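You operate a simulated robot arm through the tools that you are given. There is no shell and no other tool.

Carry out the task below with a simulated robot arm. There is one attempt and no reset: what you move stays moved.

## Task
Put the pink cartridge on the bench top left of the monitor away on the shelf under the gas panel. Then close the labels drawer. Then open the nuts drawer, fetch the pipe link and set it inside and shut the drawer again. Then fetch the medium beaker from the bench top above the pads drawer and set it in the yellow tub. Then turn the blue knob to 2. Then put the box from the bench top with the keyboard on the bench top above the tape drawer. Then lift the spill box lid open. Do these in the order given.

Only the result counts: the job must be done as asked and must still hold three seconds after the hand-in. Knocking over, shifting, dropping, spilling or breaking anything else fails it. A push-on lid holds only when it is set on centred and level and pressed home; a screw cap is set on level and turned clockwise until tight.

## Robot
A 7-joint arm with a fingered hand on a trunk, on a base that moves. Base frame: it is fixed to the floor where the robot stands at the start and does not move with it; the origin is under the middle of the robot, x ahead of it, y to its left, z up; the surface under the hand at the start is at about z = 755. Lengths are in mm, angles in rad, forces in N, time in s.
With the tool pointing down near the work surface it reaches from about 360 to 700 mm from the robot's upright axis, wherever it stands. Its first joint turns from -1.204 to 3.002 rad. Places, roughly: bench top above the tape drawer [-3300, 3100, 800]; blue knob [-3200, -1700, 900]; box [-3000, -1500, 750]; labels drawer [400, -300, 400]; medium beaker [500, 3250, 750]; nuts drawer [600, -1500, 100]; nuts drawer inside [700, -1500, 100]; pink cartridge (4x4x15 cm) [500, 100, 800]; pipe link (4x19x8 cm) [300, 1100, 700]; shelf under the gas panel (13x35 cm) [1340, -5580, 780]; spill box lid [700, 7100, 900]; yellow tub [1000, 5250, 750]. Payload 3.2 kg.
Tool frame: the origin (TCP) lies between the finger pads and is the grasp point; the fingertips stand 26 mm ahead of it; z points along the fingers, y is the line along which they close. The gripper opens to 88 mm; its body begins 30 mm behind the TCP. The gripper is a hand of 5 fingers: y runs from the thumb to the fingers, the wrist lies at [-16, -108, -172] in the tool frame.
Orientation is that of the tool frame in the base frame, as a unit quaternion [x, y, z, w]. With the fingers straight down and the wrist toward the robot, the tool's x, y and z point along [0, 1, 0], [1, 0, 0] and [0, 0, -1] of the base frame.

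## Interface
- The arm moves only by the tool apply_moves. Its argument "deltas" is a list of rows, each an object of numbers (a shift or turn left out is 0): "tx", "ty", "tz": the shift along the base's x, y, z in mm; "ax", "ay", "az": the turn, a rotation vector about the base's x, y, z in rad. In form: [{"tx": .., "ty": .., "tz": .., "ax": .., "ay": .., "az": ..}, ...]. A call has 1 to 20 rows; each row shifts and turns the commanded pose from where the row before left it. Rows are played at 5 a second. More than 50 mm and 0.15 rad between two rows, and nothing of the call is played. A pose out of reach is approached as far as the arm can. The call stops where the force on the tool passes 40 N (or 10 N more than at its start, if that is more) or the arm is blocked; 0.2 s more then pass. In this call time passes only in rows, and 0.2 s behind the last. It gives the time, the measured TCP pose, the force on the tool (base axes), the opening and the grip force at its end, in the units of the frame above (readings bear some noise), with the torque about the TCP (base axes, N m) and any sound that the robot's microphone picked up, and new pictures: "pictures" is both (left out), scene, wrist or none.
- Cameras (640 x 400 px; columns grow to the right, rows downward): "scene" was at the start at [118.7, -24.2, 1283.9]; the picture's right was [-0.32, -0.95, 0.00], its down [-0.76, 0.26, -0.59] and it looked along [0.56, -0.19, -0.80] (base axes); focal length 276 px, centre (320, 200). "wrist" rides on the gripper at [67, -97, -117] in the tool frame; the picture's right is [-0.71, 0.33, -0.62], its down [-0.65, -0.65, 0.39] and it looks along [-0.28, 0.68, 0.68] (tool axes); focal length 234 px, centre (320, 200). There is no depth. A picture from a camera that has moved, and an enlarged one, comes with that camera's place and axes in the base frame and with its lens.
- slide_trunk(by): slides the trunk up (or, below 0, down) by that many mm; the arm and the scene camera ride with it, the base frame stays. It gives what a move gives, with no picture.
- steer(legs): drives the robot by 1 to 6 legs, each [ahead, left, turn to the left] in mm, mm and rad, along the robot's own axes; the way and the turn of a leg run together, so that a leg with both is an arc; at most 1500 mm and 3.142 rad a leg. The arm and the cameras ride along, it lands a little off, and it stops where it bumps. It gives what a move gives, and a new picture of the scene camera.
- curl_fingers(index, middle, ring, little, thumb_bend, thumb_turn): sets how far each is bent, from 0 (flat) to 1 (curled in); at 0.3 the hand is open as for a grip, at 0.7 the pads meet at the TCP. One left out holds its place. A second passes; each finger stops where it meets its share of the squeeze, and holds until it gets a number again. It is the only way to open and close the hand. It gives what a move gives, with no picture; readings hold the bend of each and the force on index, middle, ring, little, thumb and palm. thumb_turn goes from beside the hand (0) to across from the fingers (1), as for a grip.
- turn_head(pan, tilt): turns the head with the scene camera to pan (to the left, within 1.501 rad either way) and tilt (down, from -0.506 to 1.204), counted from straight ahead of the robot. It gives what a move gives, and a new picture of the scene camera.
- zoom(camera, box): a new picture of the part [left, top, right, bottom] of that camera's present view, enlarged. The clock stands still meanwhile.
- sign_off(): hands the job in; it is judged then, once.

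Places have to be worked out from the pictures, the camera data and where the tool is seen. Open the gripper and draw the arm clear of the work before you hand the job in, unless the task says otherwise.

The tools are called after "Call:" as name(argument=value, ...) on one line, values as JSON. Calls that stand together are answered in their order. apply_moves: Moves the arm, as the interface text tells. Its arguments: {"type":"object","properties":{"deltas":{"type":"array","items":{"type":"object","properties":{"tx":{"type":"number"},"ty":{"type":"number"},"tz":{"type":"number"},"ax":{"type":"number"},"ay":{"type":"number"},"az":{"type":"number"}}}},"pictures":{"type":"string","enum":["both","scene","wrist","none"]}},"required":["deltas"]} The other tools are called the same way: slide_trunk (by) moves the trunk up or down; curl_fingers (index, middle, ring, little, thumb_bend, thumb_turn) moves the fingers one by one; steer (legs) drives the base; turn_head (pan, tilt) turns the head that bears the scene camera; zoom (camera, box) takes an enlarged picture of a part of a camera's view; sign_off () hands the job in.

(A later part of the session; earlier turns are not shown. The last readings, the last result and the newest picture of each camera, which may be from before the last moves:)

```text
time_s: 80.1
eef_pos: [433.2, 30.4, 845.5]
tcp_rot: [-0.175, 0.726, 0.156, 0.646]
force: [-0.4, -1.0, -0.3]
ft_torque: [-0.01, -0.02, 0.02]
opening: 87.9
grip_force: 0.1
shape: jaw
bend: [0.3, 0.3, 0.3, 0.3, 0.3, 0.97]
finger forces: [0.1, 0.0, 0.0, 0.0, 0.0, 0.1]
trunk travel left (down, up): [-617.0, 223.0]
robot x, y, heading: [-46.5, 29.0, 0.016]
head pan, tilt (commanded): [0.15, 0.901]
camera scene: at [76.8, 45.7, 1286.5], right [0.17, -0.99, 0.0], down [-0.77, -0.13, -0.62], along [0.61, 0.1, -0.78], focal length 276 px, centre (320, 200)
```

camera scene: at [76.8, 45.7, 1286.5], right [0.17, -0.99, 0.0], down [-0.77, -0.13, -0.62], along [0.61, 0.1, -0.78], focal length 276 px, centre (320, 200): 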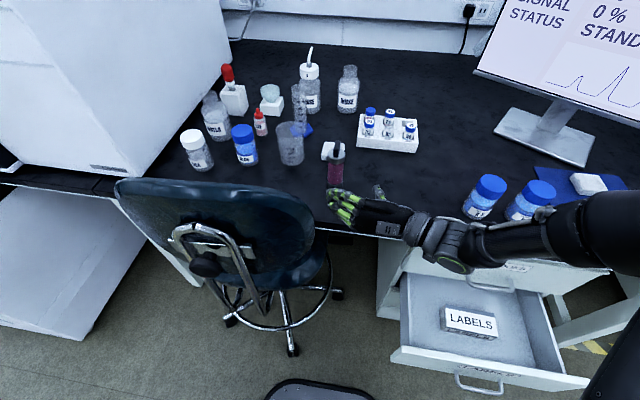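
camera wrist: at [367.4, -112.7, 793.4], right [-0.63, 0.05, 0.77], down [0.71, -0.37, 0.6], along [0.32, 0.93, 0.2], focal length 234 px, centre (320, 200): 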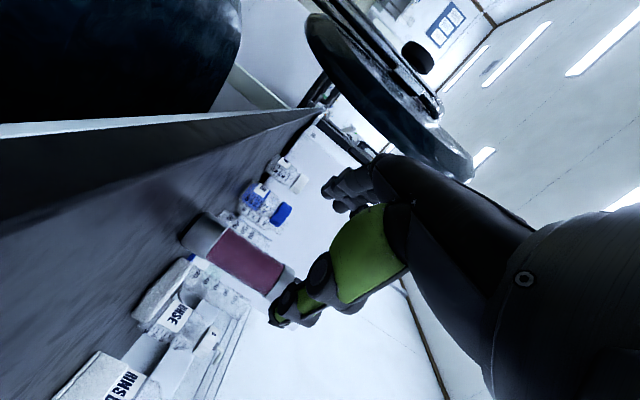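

Hand and cartridge line up with the predictions (cartridge axis ≈ (537, 85)). I raise to z≈862 so the wrist camera clears the bench, then advance along the finger axis.

Call:
apply_moves(deltas=[{"tz": 17}, {"tx": 18, "ty": 9.3}, {"tx": 18, "ty": 9.3}, {"tx": 18, "ty": 9.3}, {"tx": 18, "ty": 9.3}])

Call:
zoom(camera="scene", box=[260, 100, 460, 240])

```text
time_s: 81.3
eef_pos: [504.0, 68.3, 863.7]
tcp_rot: [-0.175, 0.726, 0.156, 0.647]
force: [-0.3, 0.6, 0.6]
ft_torque: [-0.01, -0.07, 0.02]
opening: 87.5
grip_force: 0.1
shape: jaw
bend: [0.3, 0.3, 0.3, 0.3, 0.3, 0.97]
finger forces: [0.0, 0.0, 0.1, 0.0, 0.1, 0.1]
trunk travel left (down, up): [-617.0, 223.0]
robot x, y, heading: [-47.4, 33.1, 0.018]
head pan, tilt (commanded): [0.15, 0.901]
camera scene: at [77.2, 46.2, 1286.4], right [0.17, -0.99, 0.0], down [-0.77, -0.13, -0.62], along [0.61, 0.1, -0.78], focal length 276 px, centre (320, 200)
camera wrist: at [438.5, -74.5, 810.8], right [-0.63, 0.05, 0.78], down [0.71, -0.37, 0.6], along [0.32, 0.93, 0.2], focal length 234 px, centre (320, 200)
```

scene: 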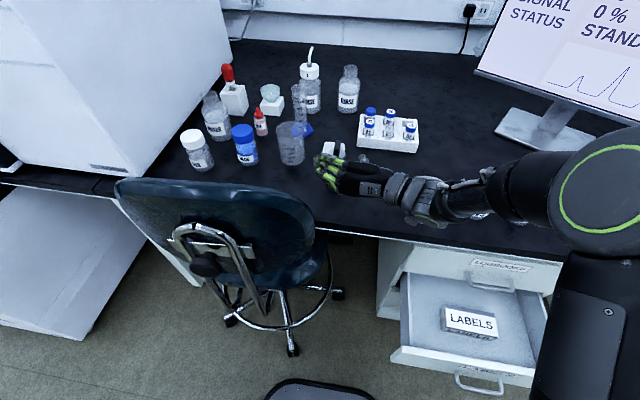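
wrist: 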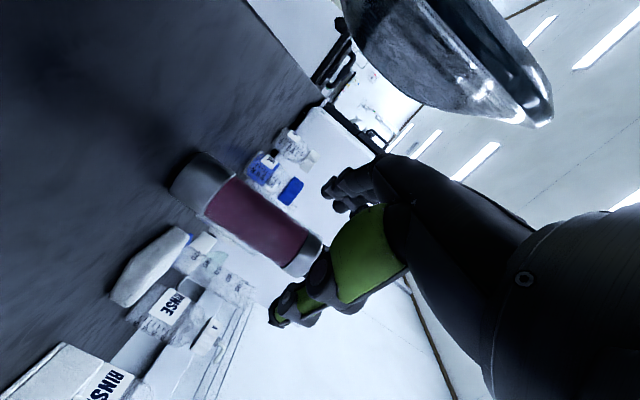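

```text
2.86 times, centred on (360, 170) of scene
camera zoom: at [77.2, 46.2, 1286.4], right [0.17, -0.99, 0.0], down [-0.77, -0.13, -0.62], along [0.61, 0.1, -0.78], focal length 789 px, centre (206, 286)
```

zoom: 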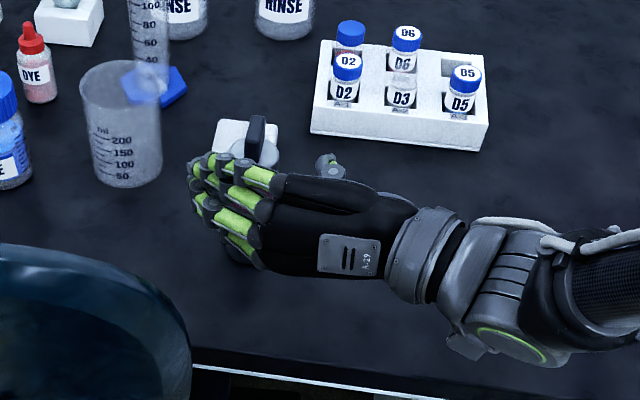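

The fingers are on the near-left and the thumb on the far-right of the cartridge, as planned. I advance the last ~38 mm.

Call:
apply_moves(deltas=[{"tx": 12, "ty": 6.2}, {"tx": 12, "ty": 6.2}, {"tx": 9, "ty": 5}, {"tz": 0}])

Call:
zoom(camera="scene", box=[260, 100, 460, 240])

```text
time_s: 82.3
eef_pos: [537.2, 84.2, 863.9]
tcp_rot: [-0.175, 0.725, 0.156, 0.647]
force: [0.0, 0.5, 0.0]
ft_torque: [0.02, -0.02, 0.01]
opening: 87.8
grip_force: 0.0
shape: jaw
bend: [0.3, 0.3, 0.3, 0.3, 0.3, 0.97]
finger forces: [0.0, 0.1, 0.1, 0.1, 0.0, 0.0]
trunk travel left (down, up): [-617.0, 223.0]
robot x, y, heading: [-46.4, 31.1, 0.012]
head pan, tilt (commanded): [0.15, 0.901]
camera scene: at [76.7, 45.7, 1286.5], right [0.17, -0.99, 0.0], down [-0.77, -0.13, -0.62], along [0.61, 0.1, -0.78], focal length 276 px, centre (320, 200)
camera wrist: at [470.8, -58.0, 811.1], right [-0.63, 0.05, 0.77], down [0.71, -0.37, 0.6], along [0.32, 0.93, 0.2], focal length 234 px, centre (320, 200)
```

scene: 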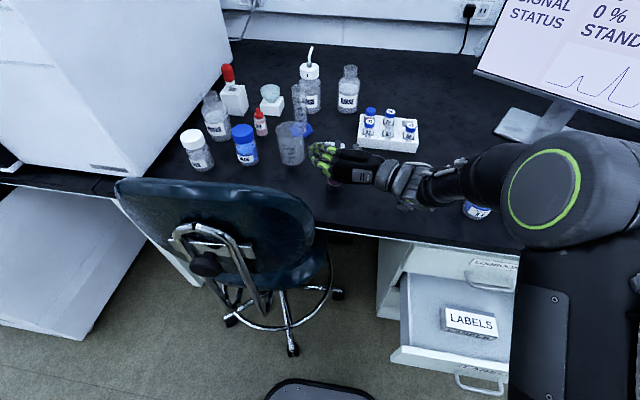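
wrist: 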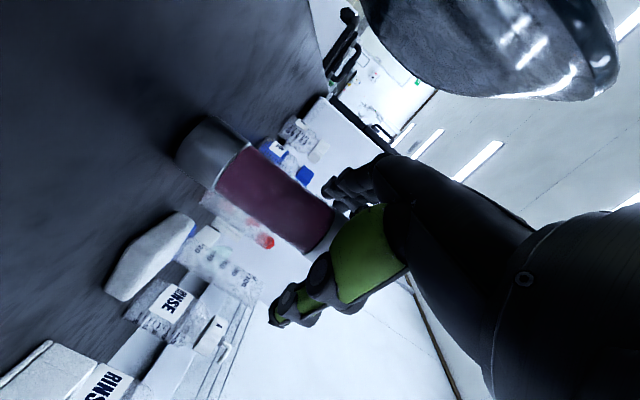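

```text
2.86 times, centred on (360, 170) of scene
camera zoom: at [76.7, 45.7, 1286.5], right [0.17, -0.99, 0.0], down [-0.77, -0.13, -0.62], along [0.61, 0.1, -0.78], focal length 789 px, centre (206, 286)
```

zoom: 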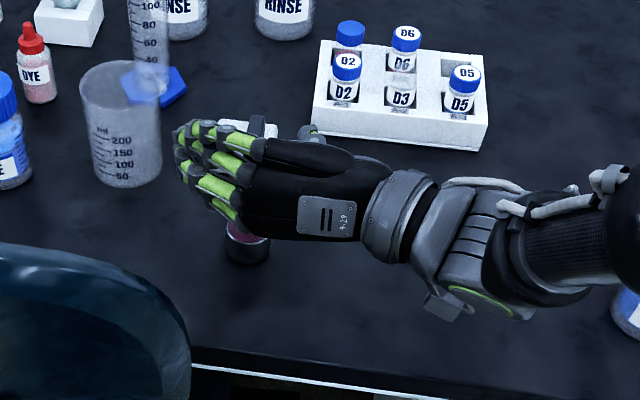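

The cartridge sits between thumb and fingers with no contact yet. I close the fingers in two steps.

Call:
curl_fingers(index=0.48, middle=0.48, ring=0.48, little=0.48, thumb_bend=0.48)

Call:
zoom(camera="wrist", box=[160, 80, 480, 340])

```text
time_s: 83.3
eef_pos: [537.9, 85.7, 862.5]
tcp_rot: [-0.176, 0.726, 0.157, 0.646]
force: [0.4, -1.4, 0.3]
ft_torque: [0.02, -0.01, 0.02]
opening: 50.6
grip_force: 0.0
shape: fingers
bend: [0.48, 0.48, 0.48, 0.48, 0.48, 0.97]
finger forces: [0.0, 0.0, 0.0, 0.0, 0.0, 0.0]
trunk travel left (down, up): [-617.0, 223.0]
robot x, y, heading: [-41.9, 30.4, 0.02]
head pan, tilt (commanded): [0.15, 0.901]
```

```text
1.54 times, centred on (320, 210) of wrist
camera zoom: at [470.8, -58.0, 811.1], right [-0.63, 0.05, 0.77], down [0.71, -0.37, 0.6], along [0.32, 0.93, 0.2], focal length 360 px, centre (320, 185)
```

zoom: 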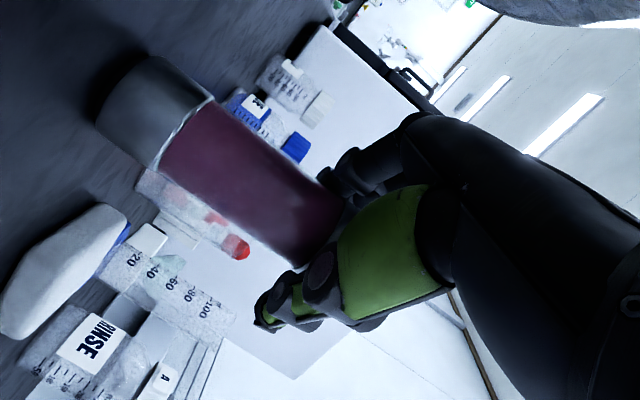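

No contact yet at 50 mm opening and the cartridge is centred. I close fully to squeeze.

Call:
curl_fingers(index=0.7, middle=0.7, ring=0.7, little=0.7, thumb_bend=0.7)

Call:
zoom(camera="wrist", box=[160, 80, 480, 340])

Call:
zoom(camera="scene", box=[260, 100, 460, 240])

```text
time_s: 84.3
eef_pos: [536.3, 85.1, 862.7]
tcp_rot: [-0.175, 0.725, 0.157, 0.647]
force: [-0.6, -0.2, 1.9]
ft_torque: [0.03, 0.03, 0.0]
opening: 40.4
grip_force: 18.5
shape: fingers
bend: [0.56, 0.64, 0.7, 0.7, 0.56, 0.96]
finger forces: [13.9, 5.0, 0.0, 0.0, 17.8, 0.0]
trunk travel left (down, up): [-617.0, 223.0]
robot x, y, heading: [-49.1, 34.5, 0.017]
head pan, tilt (commanded): [0.15, 0.901]
```

```text
1.54 times, centred on (320, 210) of wrist
camera zoom: at [470.5, -57.8, 811.4], right [-0.63, 0.05, 0.77], down [0.71, -0.37, 0.6], along [0.32, 0.93, 0.2], focal length 360 px, centre (320, 185)
```

zoom: 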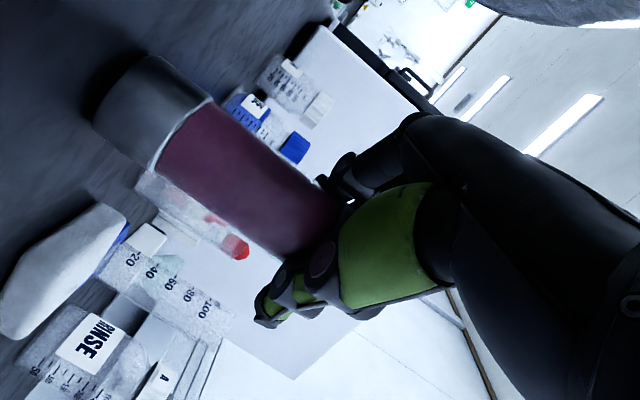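

```text
2.86 times, centred on (360, 170) of scene
camera zoom: at [76.3, 46.0, 1286.5], right [0.17, -0.99, 0.0], down [-0.77, -0.13, -0.62], along [0.61, 0.1, -0.78], focal length 789 px, centre (206, 286)
```

zoom: 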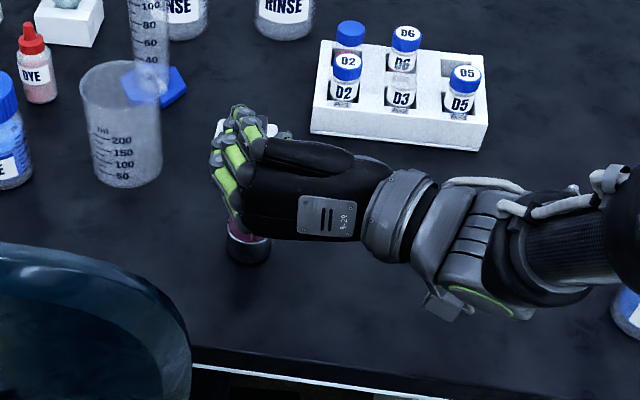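

Index, middle and thumb grip, but ring and little closed above the body near the thin bar. I reopen slightly, lower by 20 mm and regrip for a fuller hold.

Call:
curl_fingers(index=0.45, middle=0.45, ring=0.45, little=0.45, thumb_bend=0.45)

Call:
apply_moves(deltas=[{"tz": -10}, {"tz": -12}, {"tz": 0}])

```text
time_s: 85.3
eef_pos: [536.9, 84.5, 863.0]
tcp_rot: [-0.175, 0.726, 0.156, 0.647]
force: [-0.3, -1.2, 0.0]
ft_torque: [0.02, -0.01, -0.01]
opening: 56.4
grip_force: 0.1
shape: fingers
bend: [0.45, 0.45, 0.45, 0.45, 0.45, 0.97]
finger forces: [0.1, 0.0, 0.0, 0.0, 0.0, 0.0]
trunk travel left (down, up): [-617.0, 223.0]
robot x, y, heading: [-47.8, 32.6, 0.017]
head pan, tilt (commanded): [0.15, 0.901]
```

```text
time_s: 86.1
eef_pos: [537.1, 84.1, 841.3]
tcp_rot: [-0.176, 0.726, 0.155, 0.646]
force: [0.3, 0.1, 0.7]
ft_torque: [-0.01, -0.01, -0.01]
opening: 55.9
grip_force: 0.1
shape: fingers
bend: [0.45, 0.45, 0.45, 0.45, 0.45, 0.97]
finger forces: [0.0, 0.0, 0.1, 0.1, 0.0, 0.0]
trunk travel left (down, up): [-617.0, 223.0]
robot x, y, heading: [-46.0, 35.5, 0.022]
head pan, tilt (commanded): [0.15, 0.901]
camera scene: at [76.7, 45.8, 1286.5], right [0.17, -0.99, 0.0], down [-0.77, -0.13, -0.62], along [0.61, 0.1, -0.78], focal length 276 px, centre (320, 200)
camera wrist: at [471.1, -58.2, 788.9], right [-0.63, 0.05, 0.77], down [0.71, -0.37, 0.6], along [0.32, 0.93, 0.2], focal length 234 px, centre (320, 200)
```

scene: 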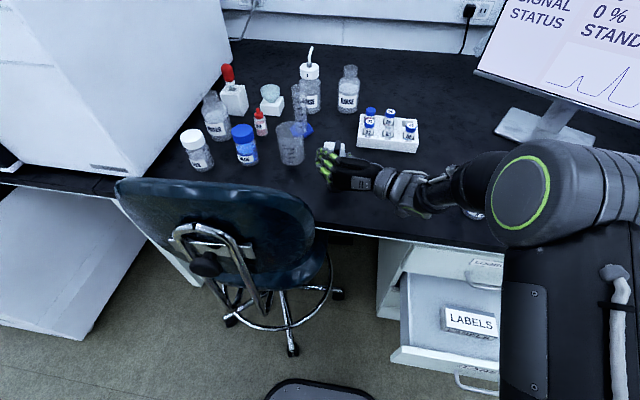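
wrist: 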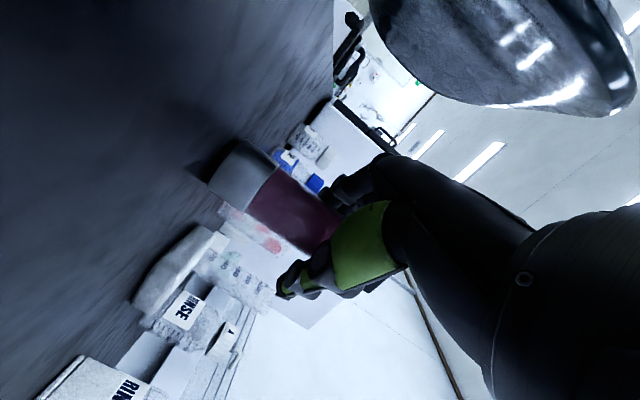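

Now the hand is at z≈841, around the body of the cartridge. I close the fingers again.

Call:
curl_fingers(index=0.7, middle=0.7, ring=0.7, little=0.7, thumb_bend=0.7)

```text
time_s: 87.1
eef_pos: [537.6, 85.6, 841.7]
tcp_rot: [-0.176, 0.725, 0.156, 0.647]
force: [-0.6, -0.1, 4.9]
ft_torque: [-0.13, 0.02, 0.01]
opening: 40.6
grip_force: 22.1
shape: fingers
bend: [0.58, 0.66, 0.66, 0.69, 0.54, 0.96]
finger forces: [13.8, 3.2, 4.0, 1.4, 21.6, 0.1]
trunk travel left (down, up): [-617.0, 223.0]
robot x, y, heading: [-47.0, 31.6, 0.015]
head pan, tilt (commanded): [0.15, 0.901]
```

All four fingers and the thumb now hold it (22 N). I lift straight up.

Call:
apply_moves(deltas=[{"tz": 15}, {"tz": 25}, {"tz": 30}, {"tz": 30}, {"tz": 30}])

Call:
zoom(camera="scene", box=[260, 100, 460, 240])

```text
time_s: 88.3
eef_pos: [537.4, 85.8, 973.1]
tcp_rot: [-0.176, 0.726, 0.157, 0.646]
force: [-0.6, -1.0, -1.7]
ft_torque: [0.07, 0.01, -0.01]
opening: 40.4
grip_force: 20.6
shape: fingers
bend: [0.58, 0.66, 0.67, 0.7, 0.54, 0.95]
finger forces: [14.5, 2.8, 3.1, 0.2, 20.7, 0.1]
trunk travel left (down, up): [-617.0, 223.0]
robot x, y, heading: [-45.7, 33.7, 0.014]
head pan, tilt (commanded): [0.15, 0.901]
camera scene: at [76.4, 46.1, 1286.4], right [0.17, -0.99, 0.0], down [-0.77, -0.13, -0.62], along [0.61, 0.1, -0.78], focal length 276 px, centre (320, 200)
camera wrist: at [471.4, -58.4, 919.9], right [-0.63, 0.05, 0.77], down [0.71, -0.37, 0.6], along [0.32, 0.93, 0.2], focal length 234 px, centre (320, 200)
```

scene: 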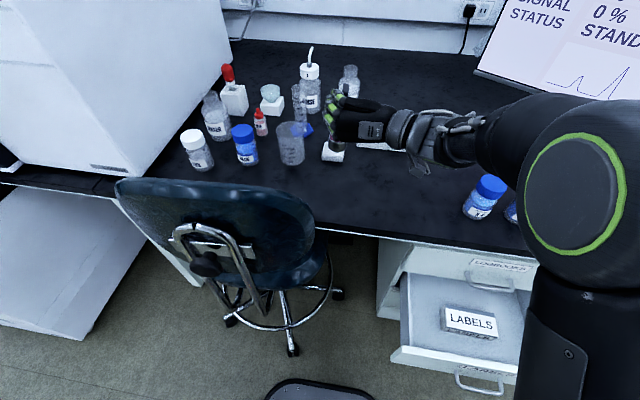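
wrist: 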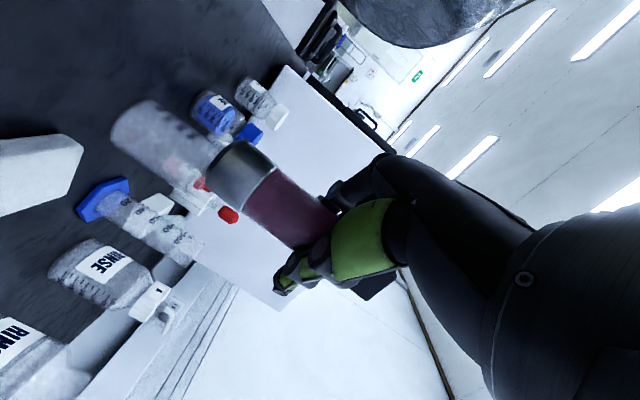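

```text
2.86 times, centred on (360, 170) of scene
camera zoom: at [76.4, 46.1, 1286.4], right [0.17, -0.99, 0.0], down [-0.77, -0.13, -0.62], along [0.61, 0.1, -0.78], focal length 789 px, centre (206, 286)
```

zoom: 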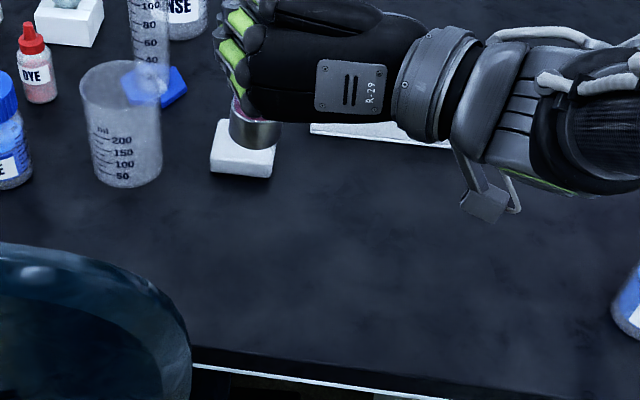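

The cartridge is firmly held, 86 mm from base to TCP. I raise further and shift right, clear of the chair back, before backing the base.

Call:
apply_moves(deltas=[{"tz": 30, "ty": -10}, {"tz": 30, "ty": -20}, {"tx": -15, "ty": -30}, {"tx": -20, "ty": -30}, {"tx": -20, "ty": -20}])

```text
time_s: 89.5
eef_pos: [481.7, -25.4, 1031.9]
tcp_rot: [-0.176, 0.726, 0.157, 0.647]
force: [-0.2, 0.4, -1.2]
ft_torque: [0.0, -0.03, 0.01]
opening: 40.2
grip_force: 20.2
shape: fingers
bend: [0.58, 0.66, 0.67, 0.7, 0.54, 0.95]
finger forces: [14.3, 2.8, 3.1, 0.2, 20.5, 0.1]
trunk travel left (down, up): [-617.0, 223.0]
robot x, y, heading: [-44.8, 35.7, 0.022]
head pan, tilt (commanded): [0.15, 0.901]
camera scene: at [76.4, 45.5, 1286.5], right [0.17, -0.99, 0.0], down [-0.77, -0.13, -0.62], along [0.61, 0.1, -0.78], focal length 276 px, centre (320, 200)
camera wrist: at [415.5, -169.2, 980.0], right [-0.63, 0.05, 0.77], down [0.71, -0.37, 0.6], along [0.32, 0.93, 0.2], focal length 234 px, centre (320, 200)
```

scene: 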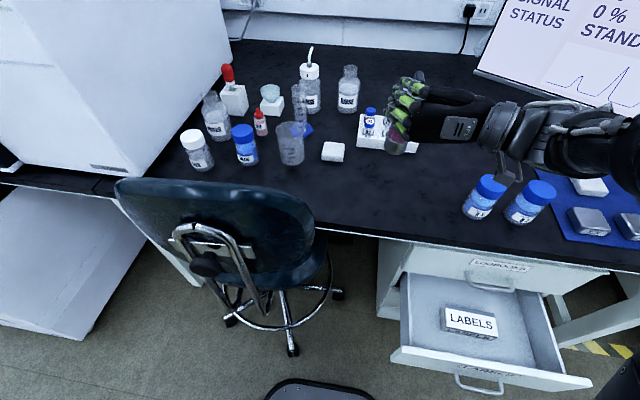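
wrist: 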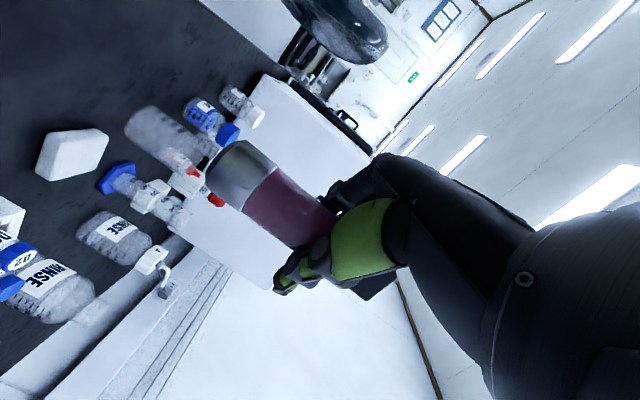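

The path is clear. I back off and drive along the aisle to about (−730, −5180), in front of the gap beyond the bench end.

Call:
steer(legs=[[-690, 0, -0.017], [0, -1500, 0], [0, -1500, 0], [0, -1500, 0], [0, -710, 0]])

Call:
turn_head(pan=-0.2, tilt=0.4)

```text
time_s: 117.9
eef_pos: [-94.6, -5241.5, 1031.7]
tcp_rot: [-0.183, 0.724, 0.161, 0.645]
force: [0.0, -0.4, -2.4]
ft_torque: [-0.01, 0.03, 0.01]
opening: 40.3
grip_force: 20.7
shape: fingers
bend: [0.58, 0.66, 0.67, 0.7, 0.54, 0.95]
finger forces: [14.2, 2.8, 3.0, 0.3, 20.4, 0.0]
trunk travel left (down, up): [-617.0, 223.0]
robot x, y, heading: [-623.0, -5190.9, 0.034]
head pan, tilt (commanded): [0.15, 0.901]
camera scene: at [-500.6, -5177.6, 1286.4], right [0.18, -0.98, 0.0], down [-0.77, -0.14, -0.62], along [0.61, 0.11, -0.78], focal length 276 px, centre (320, 200)
```

scene: 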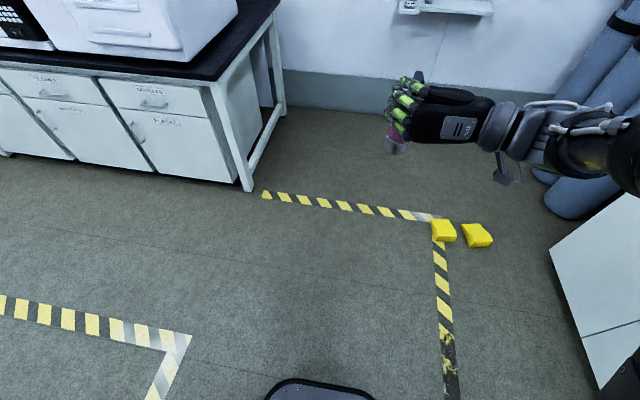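

```text
time_s: 118.8
eef_pos: [-94.7, -5242.1, 1031.4]
tcp_rot: [-0.183, 0.724, 0.162, 0.645]
force: [0.7, 0.5, -1.8]
ft_torque: [0.02, 0.01, 0.0]
opening: 40.3
grip_force: 20.2
shape: fingers
bend: [0.58, 0.66, 0.67, 0.7, 0.54, 0.95]
finger forces: [14.2, 2.8, 3.0, 0.2, 20.4, 0.0]
trunk travel left (down, up): [-617.0, 223.0]
robot x, y, heading: [-623.6, -5191.8, 0.035]
head pan, tilt (commanded): [-0.201, 0.4]
camera scene: at [-483.5, -5206.4, 1329.3], right [-0.17, -0.99, 0.0], down [-0.38, 0.06, -0.92], along [0.91, -0.15, -0.39], focal length 276 px, centre (320, 200)
```

scene: 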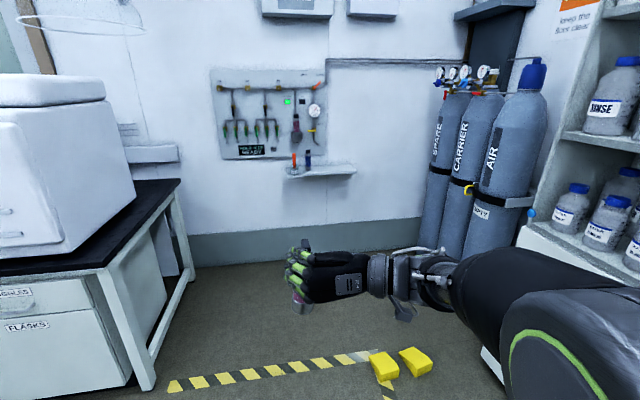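

Robot is at (−623, −5191). The yellow blocks lie near (430, −5700..−5880) and the bench end near (414, −4580), so I drive straight ahead between them along y≈−5160.

Call:
steer(legs=[[1380, 10, -0.034]])

```text
time_s: 125.7
eef_pos: [1286.4, -5225.6, 1030.9]
tcp_rot: [-0.171, 0.727, 0.151, 0.647]
force: [-0.5, 0.4, -1.7]
ft_torque: [0.01, -0.01, -0.01]
opening: 40.1
grip_force: 20.5
shape: fingers
bend: [0.58, 0.66, 0.67, 0.7, 0.54, 0.95]
finger forces: [14.1, 2.9, 3.0, 0.2, 20.4, 0.0]
trunk travel left (down, up): [-617.0, 223.0]
robot x, y, heading: [759.8, -5155.4, -0.003]
head pan, tilt (commanded): [-0.201, 0.4]
camera scene: at [898.4, -5177.0, 1329.4], right [-0.2, -0.98, 0.0], down [-0.38, 0.08, -0.92], along [0.9, -0.18, -0.39], focal length 276 px, centre (320, 200)
```

scene: 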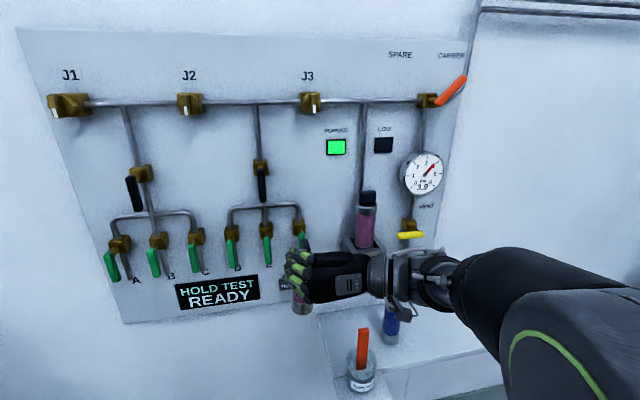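

The panel is close, so I pull the hand back 100 mm first, then look at the shelf.

Call:
apply_moves(deltas=[{"tx": -25}, {"tx": -25}, {"tx": -25}, {"tx": -25}], pictures="none")

Call:
turn_head(pan=-0.55, tilt=0.75)

```text
time_s: 126.7
eef_pos: [1191.8, -5232.2, 1026.5]
tcp_rot: [-0.17, 0.726, 0.153, 0.648]
force: [0.1, 0.7, -3.7]
ft_torque: [0.04, 0.0, 0.0]
opening: 40.5
grip_force: 20.3
shape: fingers
bend: [0.58, 0.66, 0.67, 0.7, 0.54, 0.95]
finger forces: [14.2, 2.8, 3.0, 0.2, 20.4, 0.0]
out of reach, approached as far as the arm can: row 4
trunk travel left (down, up): [-617.0, 223.0]
robot x, y, heading: [759.8, -5153.1, 0.003]
head pan, tilt (commanded): [-0.201, 0.4]
```

```text
time_s: 127.6
eef_pos: [1192.3, -5231.4, 1025.7]
tcp_rot: [-0.17, 0.726, 0.151, 0.649]
force: [0.3, -0.5, -2.7]
ft_torque: [0.01, 0.02, 0.04]
opening: 40.3
grip_force: 20.5
shape: fingers
bend: [0.58, 0.66, 0.67, 0.7, 0.54, 0.95]
finger forces: [14.1, 2.7, 3.0, 0.1, 20.5, 0.0]
trunk travel left (down, up): [-617.0, 223.0]
robot x, y, heading: [760.4, -5160.0, 0.002]
head pan, tilt (commanded): [-0.55, 0.75]
camera scene: at [878.0, -5201.8, 1298.4], right [-0.52, -0.85, 0.0], down [-0.58, 0.36, -0.73], along [0.62, -0.38, -0.68], focal length 276 px, centre (320, 200)
```

scene: 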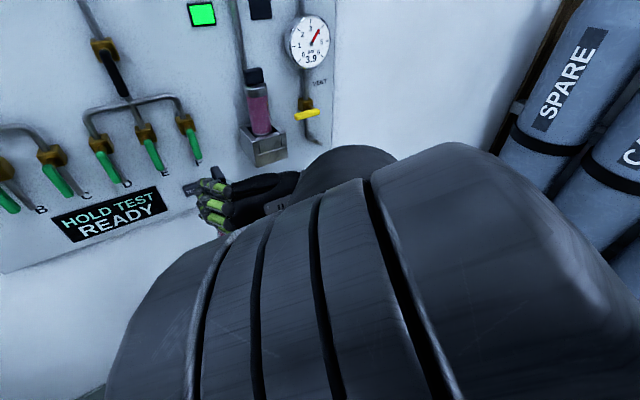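

The elbow hides the shelf from here. I rotate the base to the right by 0.45 rad and shift toward (780, −5300) so the shelf lies ahead of the robot with its left part visible.

Call:
steer(legs=[[0, 0, -0.45], [80, -120, 0]])

Call:
turn_head(pan=0.1, tilt=0.7)

```text
time_s: 130.2
eef_pos: [1137.8, -5556.1, 1025.8]
tcp_rot: [-0.003, 0.747, 0.005, 0.665]
force: [-1.1, 0.5, -3.0]
ft_torque: [0.01, 0.01, 0.01]
opening: 40.3
grip_force: 20.6
shape: fingers
bend: [0.58, 0.66, 0.67, 0.7, 0.54, 0.95]
finger forces: [14.0, 2.9, 3.0, 0.1, 20.1, 0.0]
trunk travel left (down, up): [-617.0, 223.0]
robot x, y, heading: [777.3, -5300.2, -0.447]
head pan, tilt (commanded): [-0.55, 0.75]
camera scene: at [867.5, -5392.9, 1298.2], right [-0.84, -0.54, 0.0], down [-0.37, 0.57, -0.73], along [0.4, -0.61, -0.68], focal length 276 px, centre (320, 200)
```

scene: 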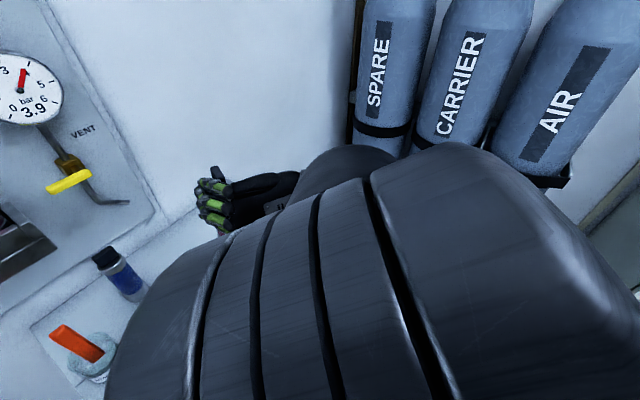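

```text
time_s: 131.2
eef_pos: [1138.6, -5554.5, 1025.7]
tcp_rot: [-0.004, 0.747, 0.003, 0.665]
force: [-1.3, 0.2, -2.1]
ft_torque: [-0.01, 0.04, 0.02]
opening: 40.3
grip_force: 20.1
shape: fingers
bend: [0.58, 0.66, 0.67, 0.7, 0.54, 0.95]
finger forces: [14.0, 2.9, 3.0, 0.1, 20.2, 0.1]
trunk travel left (down, up): [-617.0, 223.0]
robot x, y, heading: [779.0, -5300.5, -0.449]
head pan, tilt (commanded): [0.099, 0.7]
camera scene: at [902.3, -5351.4, 1302.6], right [-0.34, -0.94, 0.0], down [-0.61, 0.22, -0.76], along [0.72, -0.26, -0.64], focal length 276 px, centre (320, 200)
```

scene: 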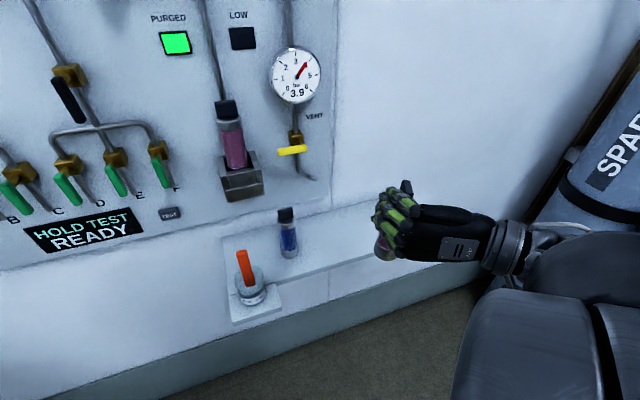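

Now a clear view: blue cartridge and soapy-water beaker on the left, the free part of the shelf behind the hand. I zoom for exact geometry.

Call:
zoom(camera="scene", box=[210, 170, 450, 330])

```text
2.50 times, centred on (330, 250) of scene
camera zoom: at [902.3, -5351.4, 1302.6], right [-0.34, -0.94, 0.0], down [-0.61, 0.22, -0.76], along [0.72, -0.26, -0.64], focal length 690 px, centre (295, 75)
```

zoom: 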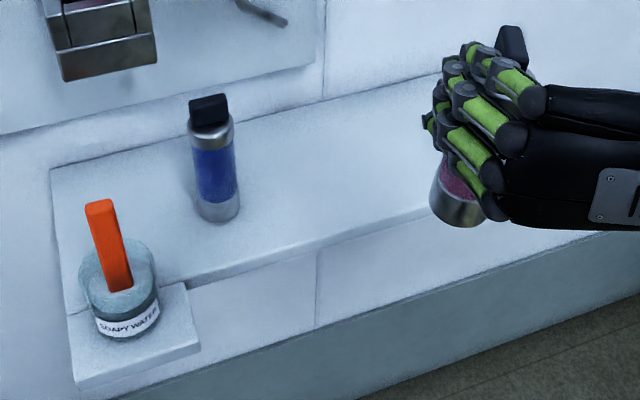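

The shelf spans y≈−5278…−5753, x≈1255…1430, with the blue cartridge at (1335, −5432). I'll set the pink one at about (1335, −5610); first shift right and lower in front of the shelf.

Call:
apply_moves(deltas=[{"ty": -19}, {"ty": -19}, {"ty": -17}, {"tz": -25}, {"tz": -25}, {"tz": -25}, {"tz": -25}, {"tz": -10}])

```text
time_s: 133.1
eef_pos: [1137.2, -5609.5, 916.6]
tcp_rot: [-0.004, 0.747, 0.003, 0.665]
force: [-0.3, 0.3, -1.8]
ft_torque: [0.0, 0.03, -0.02]
opening: 40.2
grip_force: 20.1
shape: fingers
bend: [0.58, 0.66, 0.67, 0.7, 0.54, 0.95]
finger forces: [14.0, 3.0, 2.9, 0.1, 20.2, 0.0]
trunk travel left (down, up): [-617.0, 223.0]
robot x, y, heading: [778.0, -5301.0, -0.449]
head pan, tilt (commanded): [0.099, 0.7]
camera scene: at [902.3, -5351.4, 1302.6], right [-0.34, -0.94, 0.0], down [-0.61, 0.22, -0.76], along [0.72, -0.26, -0.64], focal length 276 px, centre (320, 200)
camera wrist: at [1014.2, -5707.3, 864.3], right [-0.54, 0.33, 0.77], down [0.47, -0.65, 0.6], along [0.7, 0.69, 0.2], focal length 234 px, centre (320, 200)
```

scene: 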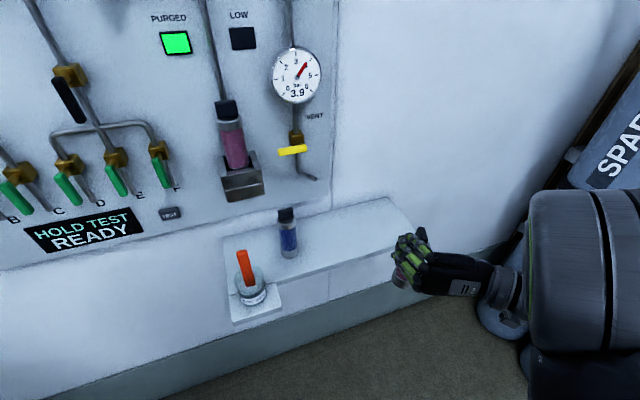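
wrist: 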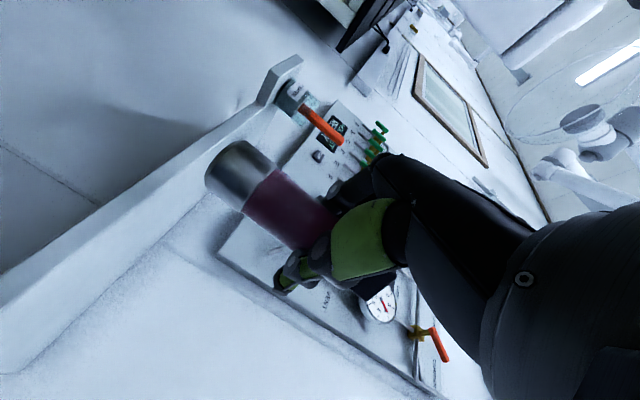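

The shelf's free right half is confirmed (right end at y≈−5753). I move forward over the shelf, base of the cartridge at about z=830.

Call:
apply_moves(deltas=[{"tx": 25}, {"tx": 25}, {"tx": 25}, {"tx": 25}, {"tx": 25}, {"tx": 25}, {"tx": 25}, {"tx": 20}])

Call:
zoom(camera="scene", box=[210, 150, 450, 310])

```text
time_s: 134.8
eef_pos: [1332.9, -5608.2, 916.8]
tcp_rot: [-0.005, 0.747, 0.003, 0.665]
force: [0.1, 0.2, -2.4]
ft_torque: [0.01, -0.01, -0.01]
opening: 39.9
grip_force: 19.6
shape: fingers
bend: [0.58, 0.66, 0.67, 0.7, 0.54, 0.95]
finger forces: [13.8, 2.9, 3.1, 0.0, 19.8, 0.0]
trunk travel left (down, up): [-617.0, 223.0]
robot x, y, heading: [776.4, -5300.9, -0.444]
head pan, tilt (commanded): [0.099, 0.7]
camera scene: at [903.0, -5351.5, 1302.5], right [-0.34, -0.94, 0.0], down [-0.61, 0.22, -0.76], along [0.72, -0.26, -0.64], focal length 276 px, centre (320, 200)
camera wrist: at [1209.6, -5707.1, 863.4], right [-0.54, 0.33, 0.78], down [0.47, -0.65, 0.6], along [0.7, 0.69, 0.2], focal length 234 px, centre (320, 200)
```

scene: 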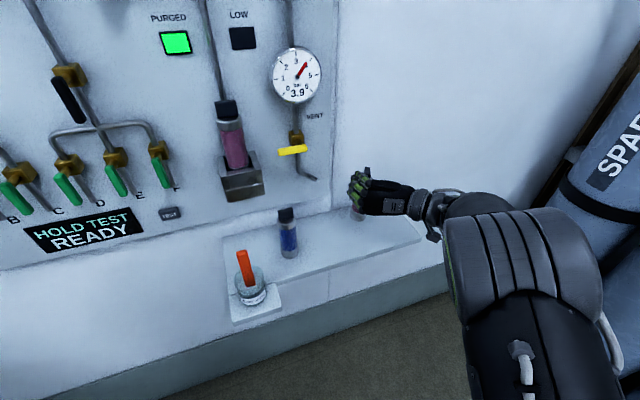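
wrist: 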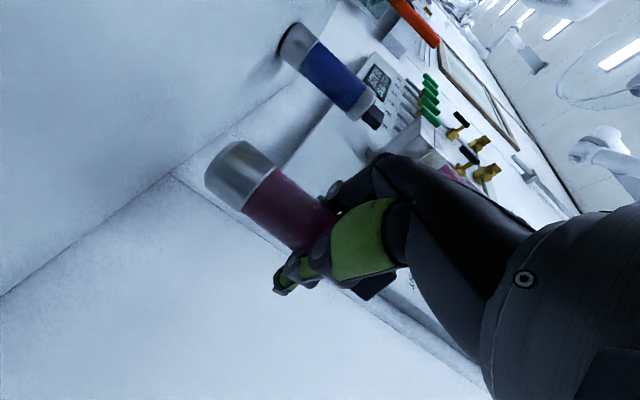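

```text
2.50 times, centred on (330, 230) of scene
camera zoom: at [903.0, -5351.5, 1302.5], right [-0.34, -0.94, 0.0], down [-0.61, 0.22, -0.76], along [0.72, -0.26, -0.64], focal length 690 px, centre (295, 125)
```

zoom: 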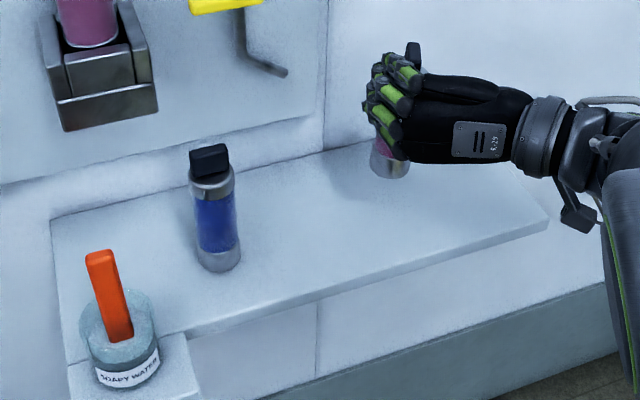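

The cartridge hovers ~50 mm above the free shelf area, well clear of the blue one. I lower it in small steps and watch the force.

Call:
apply_moves(deltas=[{"tz": -15}, {"tz": -15}, {"tz": -8}, {"tz": 0}], pictures="wrist")

```text
time_s: 135.8
eef_pos: [1332.5, -5608.7, 878.8]
tcp_rot: [-0.004, 0.747, 0.004, 0.665]
force: [-0.1, 0.4, -2.2]
ft_torque: [-0.01, 0.02, -0.01]
opening: 40.1
grip_force: 19.1
shape: fingers
bend: [0.58, 0.66, 0.67, 0.7, 0.54, 0.95]
finger forces: [13.7, 2.9, 3.1, 0.1, 19.8, 0.0]
trunk travel left (down, up): [-617.0, 223.0]
robot x, y, heading: [777.5, -5299.9, -0.454]
head pan, tilt (commanded): [0.099, 0.7]
camera wrist: at [1209.0, -5707.5, 826.1], right [-0.54, 0.33, 0.77], down [0.47, -0.65, 0.6], along [0.7, 0.69, 0.2], focal length 234 px, centre (320, 200)
```

wrist: 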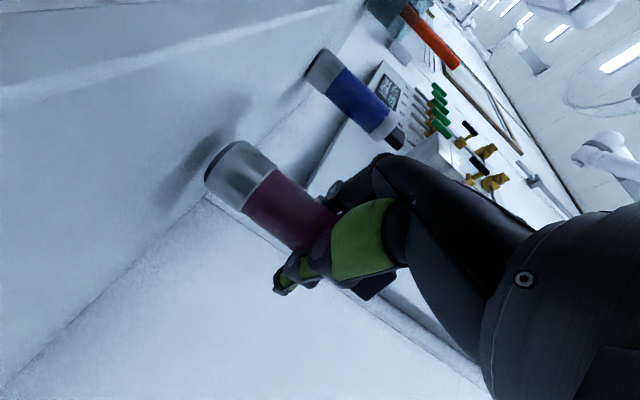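

Call:
apply_moves(deltas=[{"tz": -4}, {"tz": -3}, {"tz": -3}, {"tz": 0}], pictures="wrist")

```text
time_s: 136.8
eef_pos: [1333.3, -5609.5, 867.5]
tcp_rot: [-0.004, 0.746, 0.003, 0.666]
force: [-0.2, -0.1, -2.3]
ft_torque: [0.02, 0.04, -0.01]
opening: 39.8
grip_force: 19.9
shape: fingers
bend: [0.58, 0.66, 0.67, 0.7, 0.54, 0.95]
finger forces: [13.6, 3.0, 2.9, 0.1, 20.0, 0.1]
trunk travel left (down, up): [-617.0, 223.0]
robot x, y, heading: [779.8, -5298.4, -0.449]
head pan, tilt (commanded): [0.099, 0.7]
camera wrist: at [1209.2, -5707.4, 816.2], right [-0.54, 0.33, 0.78], down [0.47, -0.65, 0.6], along [0.7, 0.69, 0.2], focal length 234 px, centre (320, 200)
```

wrist: 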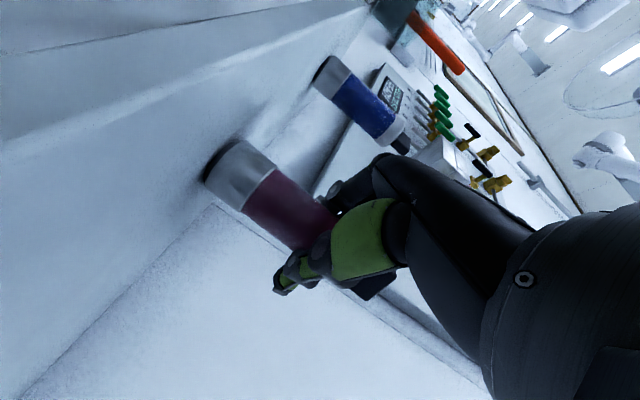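

Still no contact at TCP z 867.5 (I forgot no change in force: −2.3 N). I keep lowering in tiny steps.

Call:
apply_moves(deltas=[{"tz": -2}, {"tz": -2}, {"tz": -2}, {"tz": 0}], pictures="wrist")

```text
time_s: 137.8
eef_pos: [1332.0, -5607.0, 865.4]
tcp_rot: [-0.005, 0.744, 0.003, 0.668]
force: [2.1, 2.5, 14.4]
ft_torque: [-0.01, -0.02, 0.0]
opening: 40.1
grip_force: 22.2
shape: fingers
bend: [0.58, 0.66, 0.67, 0.69, 0.54, 0.96]
finger forces: [14.1, 4.1, 4.7, 1.4, 20.8, 0.1]
trunk travel left (down, up): [-617.0, 223.0]
robot x, y, heading: [777.8, -5298.0, -0.449]
head pan, tilt (commanded): [0.099, 0.7]
camera wrist: at [1209.0, -5705.7, 813.3], right [-0.55, 0.33, 0.77], down [0.46, -0.65, 0.6], along [0.7, 0.69, 0.2], focal length 234 px, centre (320, 200)
```

wrist: 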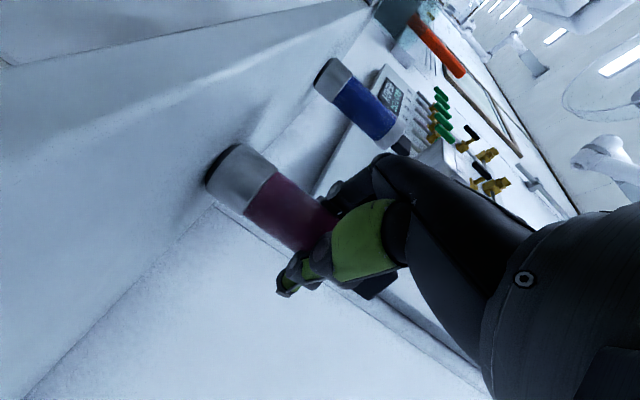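

Contact (14 N). I relieve 2 mm and open the fingers gently.

Call:
apply_moves(deltas=[{"tz": 2}, {"tz": 0}], pictures="none")

Call:
curl_fingers(index=0.48, middle=0.48, ring=0.48, little=0.48, thumb_bend=0.48)

Call:
curl_fingers(index=0.28, middle=0.28, ring=0.28, little=0.28, thumb_bend=0.28)

Call:
zoom(camera="scene", box=[210, 150, 450, 310])

Call:
zoom(camera="wrist", box=[0, 0, 640, 400])

```text
time_s: 138.4
eef_pos: [1331.1, -5606.9, 864.5]
tcp_rot: [-0.005, 0.746, 0.004, 0.666]
force: [2.3, 2.1, 15.1]
ft_torque: [-0.06, -0.08, 0.05]
opening: 40.3
grip_force: 22.2
shape: fingers
bend: [0.58, 0.66, 0.67, 0.69, 0.54, 0.96]
finger forces: [14.3, 4.2, 4.4, 1.2, 20.5, 0.0]
trunk travel left (down, up): [-617.0, 223.0]
robot x, y, heading: [779.0, -5298.5, -0.449]
head pan, tilt (commanded): [0.099, 0.7]
```

```text
time_s: 139.4
eef_pos: [1333.1, -5607.8, 864.1]
tcp_rot: [-0.005, 0.747, 0.004, 0.665]
force: [-0.6, 0.0, 0.7]
ft_torque: [-0.01, 0.03, 0.0]
opening: 49.7
grip_force: 0.1
shape: fingers
bend: [0.48, 0.48, 0.48, 0.48, 0.48, 0.97]
finger forces: [0.0, 0.0, 0.0, 0.0, 0.0, 0.1]
trunk travel left (down, up): [-617.0, 223.0]
robot x, y, heading: [779.1, -5302.8, -0.447]
head pan, tilt (commanded): [0.099, 0.7]
```

```text
time_s: 140.4
eef_pos: [1332.7, -5609.0, 864.0]
tcp_rot: [-0.005, 0.747, 0.005, 0.665]
force: [-0.3, -0.7, 0.1]
ft_torque: [0.0, -0.01, -0.02]
opening: 91.3
grip_force: 0.1
shape: fingers
bend: [0.28, 0.28, 0.28, 0.28, 0.28, 0.97]
finger forces: [0.0, 0.1, 0.0, 0.0, 0.0, 0.0]
trunk travel left (down, up): [-617.0, 223.0]
robot x, y, heading: [776.5, -5302.1, -0.452]
head pan, tilt (commanded): [0.099, 0.7]
```

```text
2.50 times, centred on (330, 230) of scene
camera zoom: at [902.1, -5351.1, 1302.6], right [-0.34, -0.94, 0.0], down [-0.61, 0.22, -0.76], along [0.72, -0.26, -0.64], focal length 690 px, centre (295, 125)
```

zoom: 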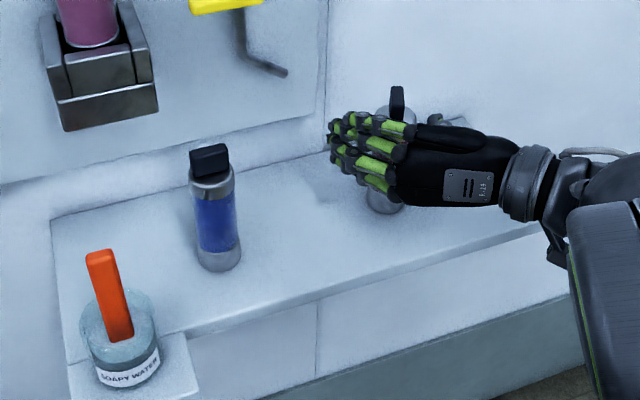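

```text
1.00 times, centred on (320, 200) of wrist (not enlarged: the box is as wide or as high as the picture)
camera zoom: at [1209.2, -5707.1, 812.1], right [-0.54, 0.33, 0.77], down [0.47, -0.65, 0.6], along [0.7, 0.69, 0.2], focal length 234 px, centre (320, 200)
```

zoom: 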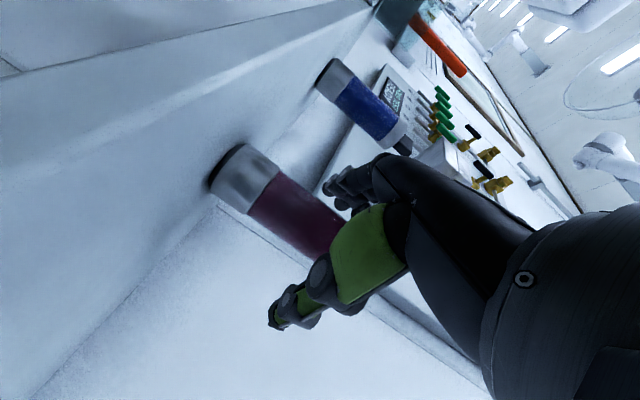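

The cartridge stands upright on its own. I retreat straight back along the finger axis.

Call:
apply_moves(deltas=[{"tx": -12}, {"tx": -18}, {"tx": -25}, {"tx": -25}, {"tx": -25}, {"tx": -25}, {"tx": -25, "tz": 20}, {"tx": -20, "tz": 30}])

Call:
zoom(camera="scene", box=[210, 150, 450, 310])

```text
time_s: 142.2
eef_pos: [1158.5, -5608.5, 916.0]
tcp_rot: [-0.005, 0.747, 0.004, 0.665]
force: [0.4, -0.8, 0.9]
ft_torque: [0.0, 0.03, -0.02]
opening: 91.5
grip_force: 0.0
shape: fingers
bend: [0.28, 0.28, 0.28, 0.28, 0.28, 0.97]
finger forces: [0.0, 0.0, 0.0, 0.0, 0.0, 0.1]
trunk travel left (down, up): [-617.0, 223.0]
robot x, y, heading: [774.7, -5300.1, -0.442]
head pan, tilt (commanded): [0.099, 0.7]
camera scene: at [901.1, -5350.4, 1302.7], right [-0.34, -0.94, 0.0], down [-0.6, 0.22, -0.77], along [0.72, -0.26, -0.64], focal length 276 px, centre (320, 200)
camera wrist: at [1034.1, -5707.2, 863.0], right [-0.54, 0.33, 0.77], down [0.47, -0.65, 0.6], along [0.7, 0.69, 0.2], focal length 234 px, centre (320, 200)
```

scene: 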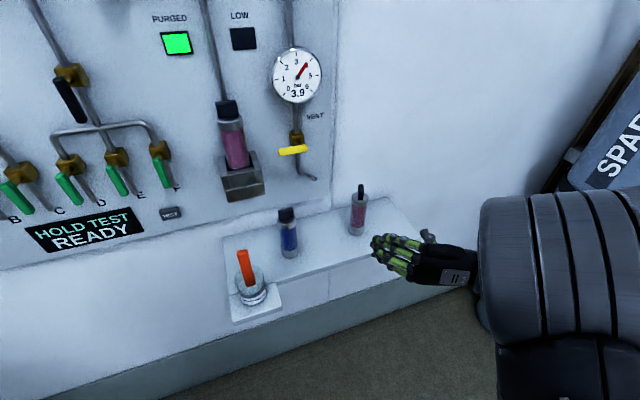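
wrist: 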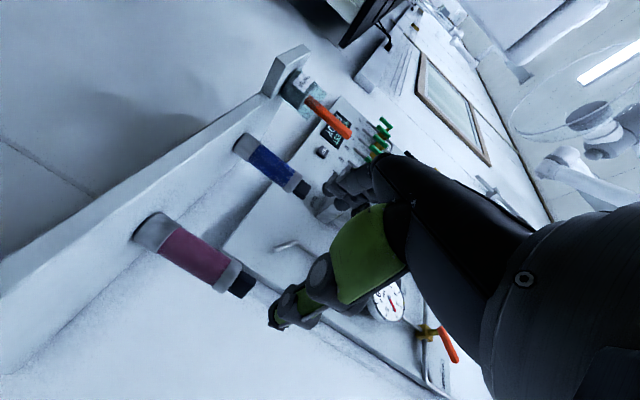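

```text
2.50 times, centred on (330, 230) of scene
camera zoom: at [901.1, -5350.4, 1302.7], right [-0.34, -0.94, 0.0], down [-0.6, 0.22, -0.77], along [0.72, -0.26, -0.64], focal length 690 px, centre (295, 125)
```

zoom: 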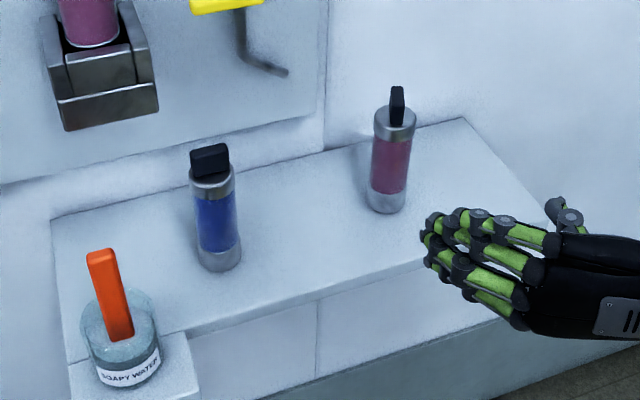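

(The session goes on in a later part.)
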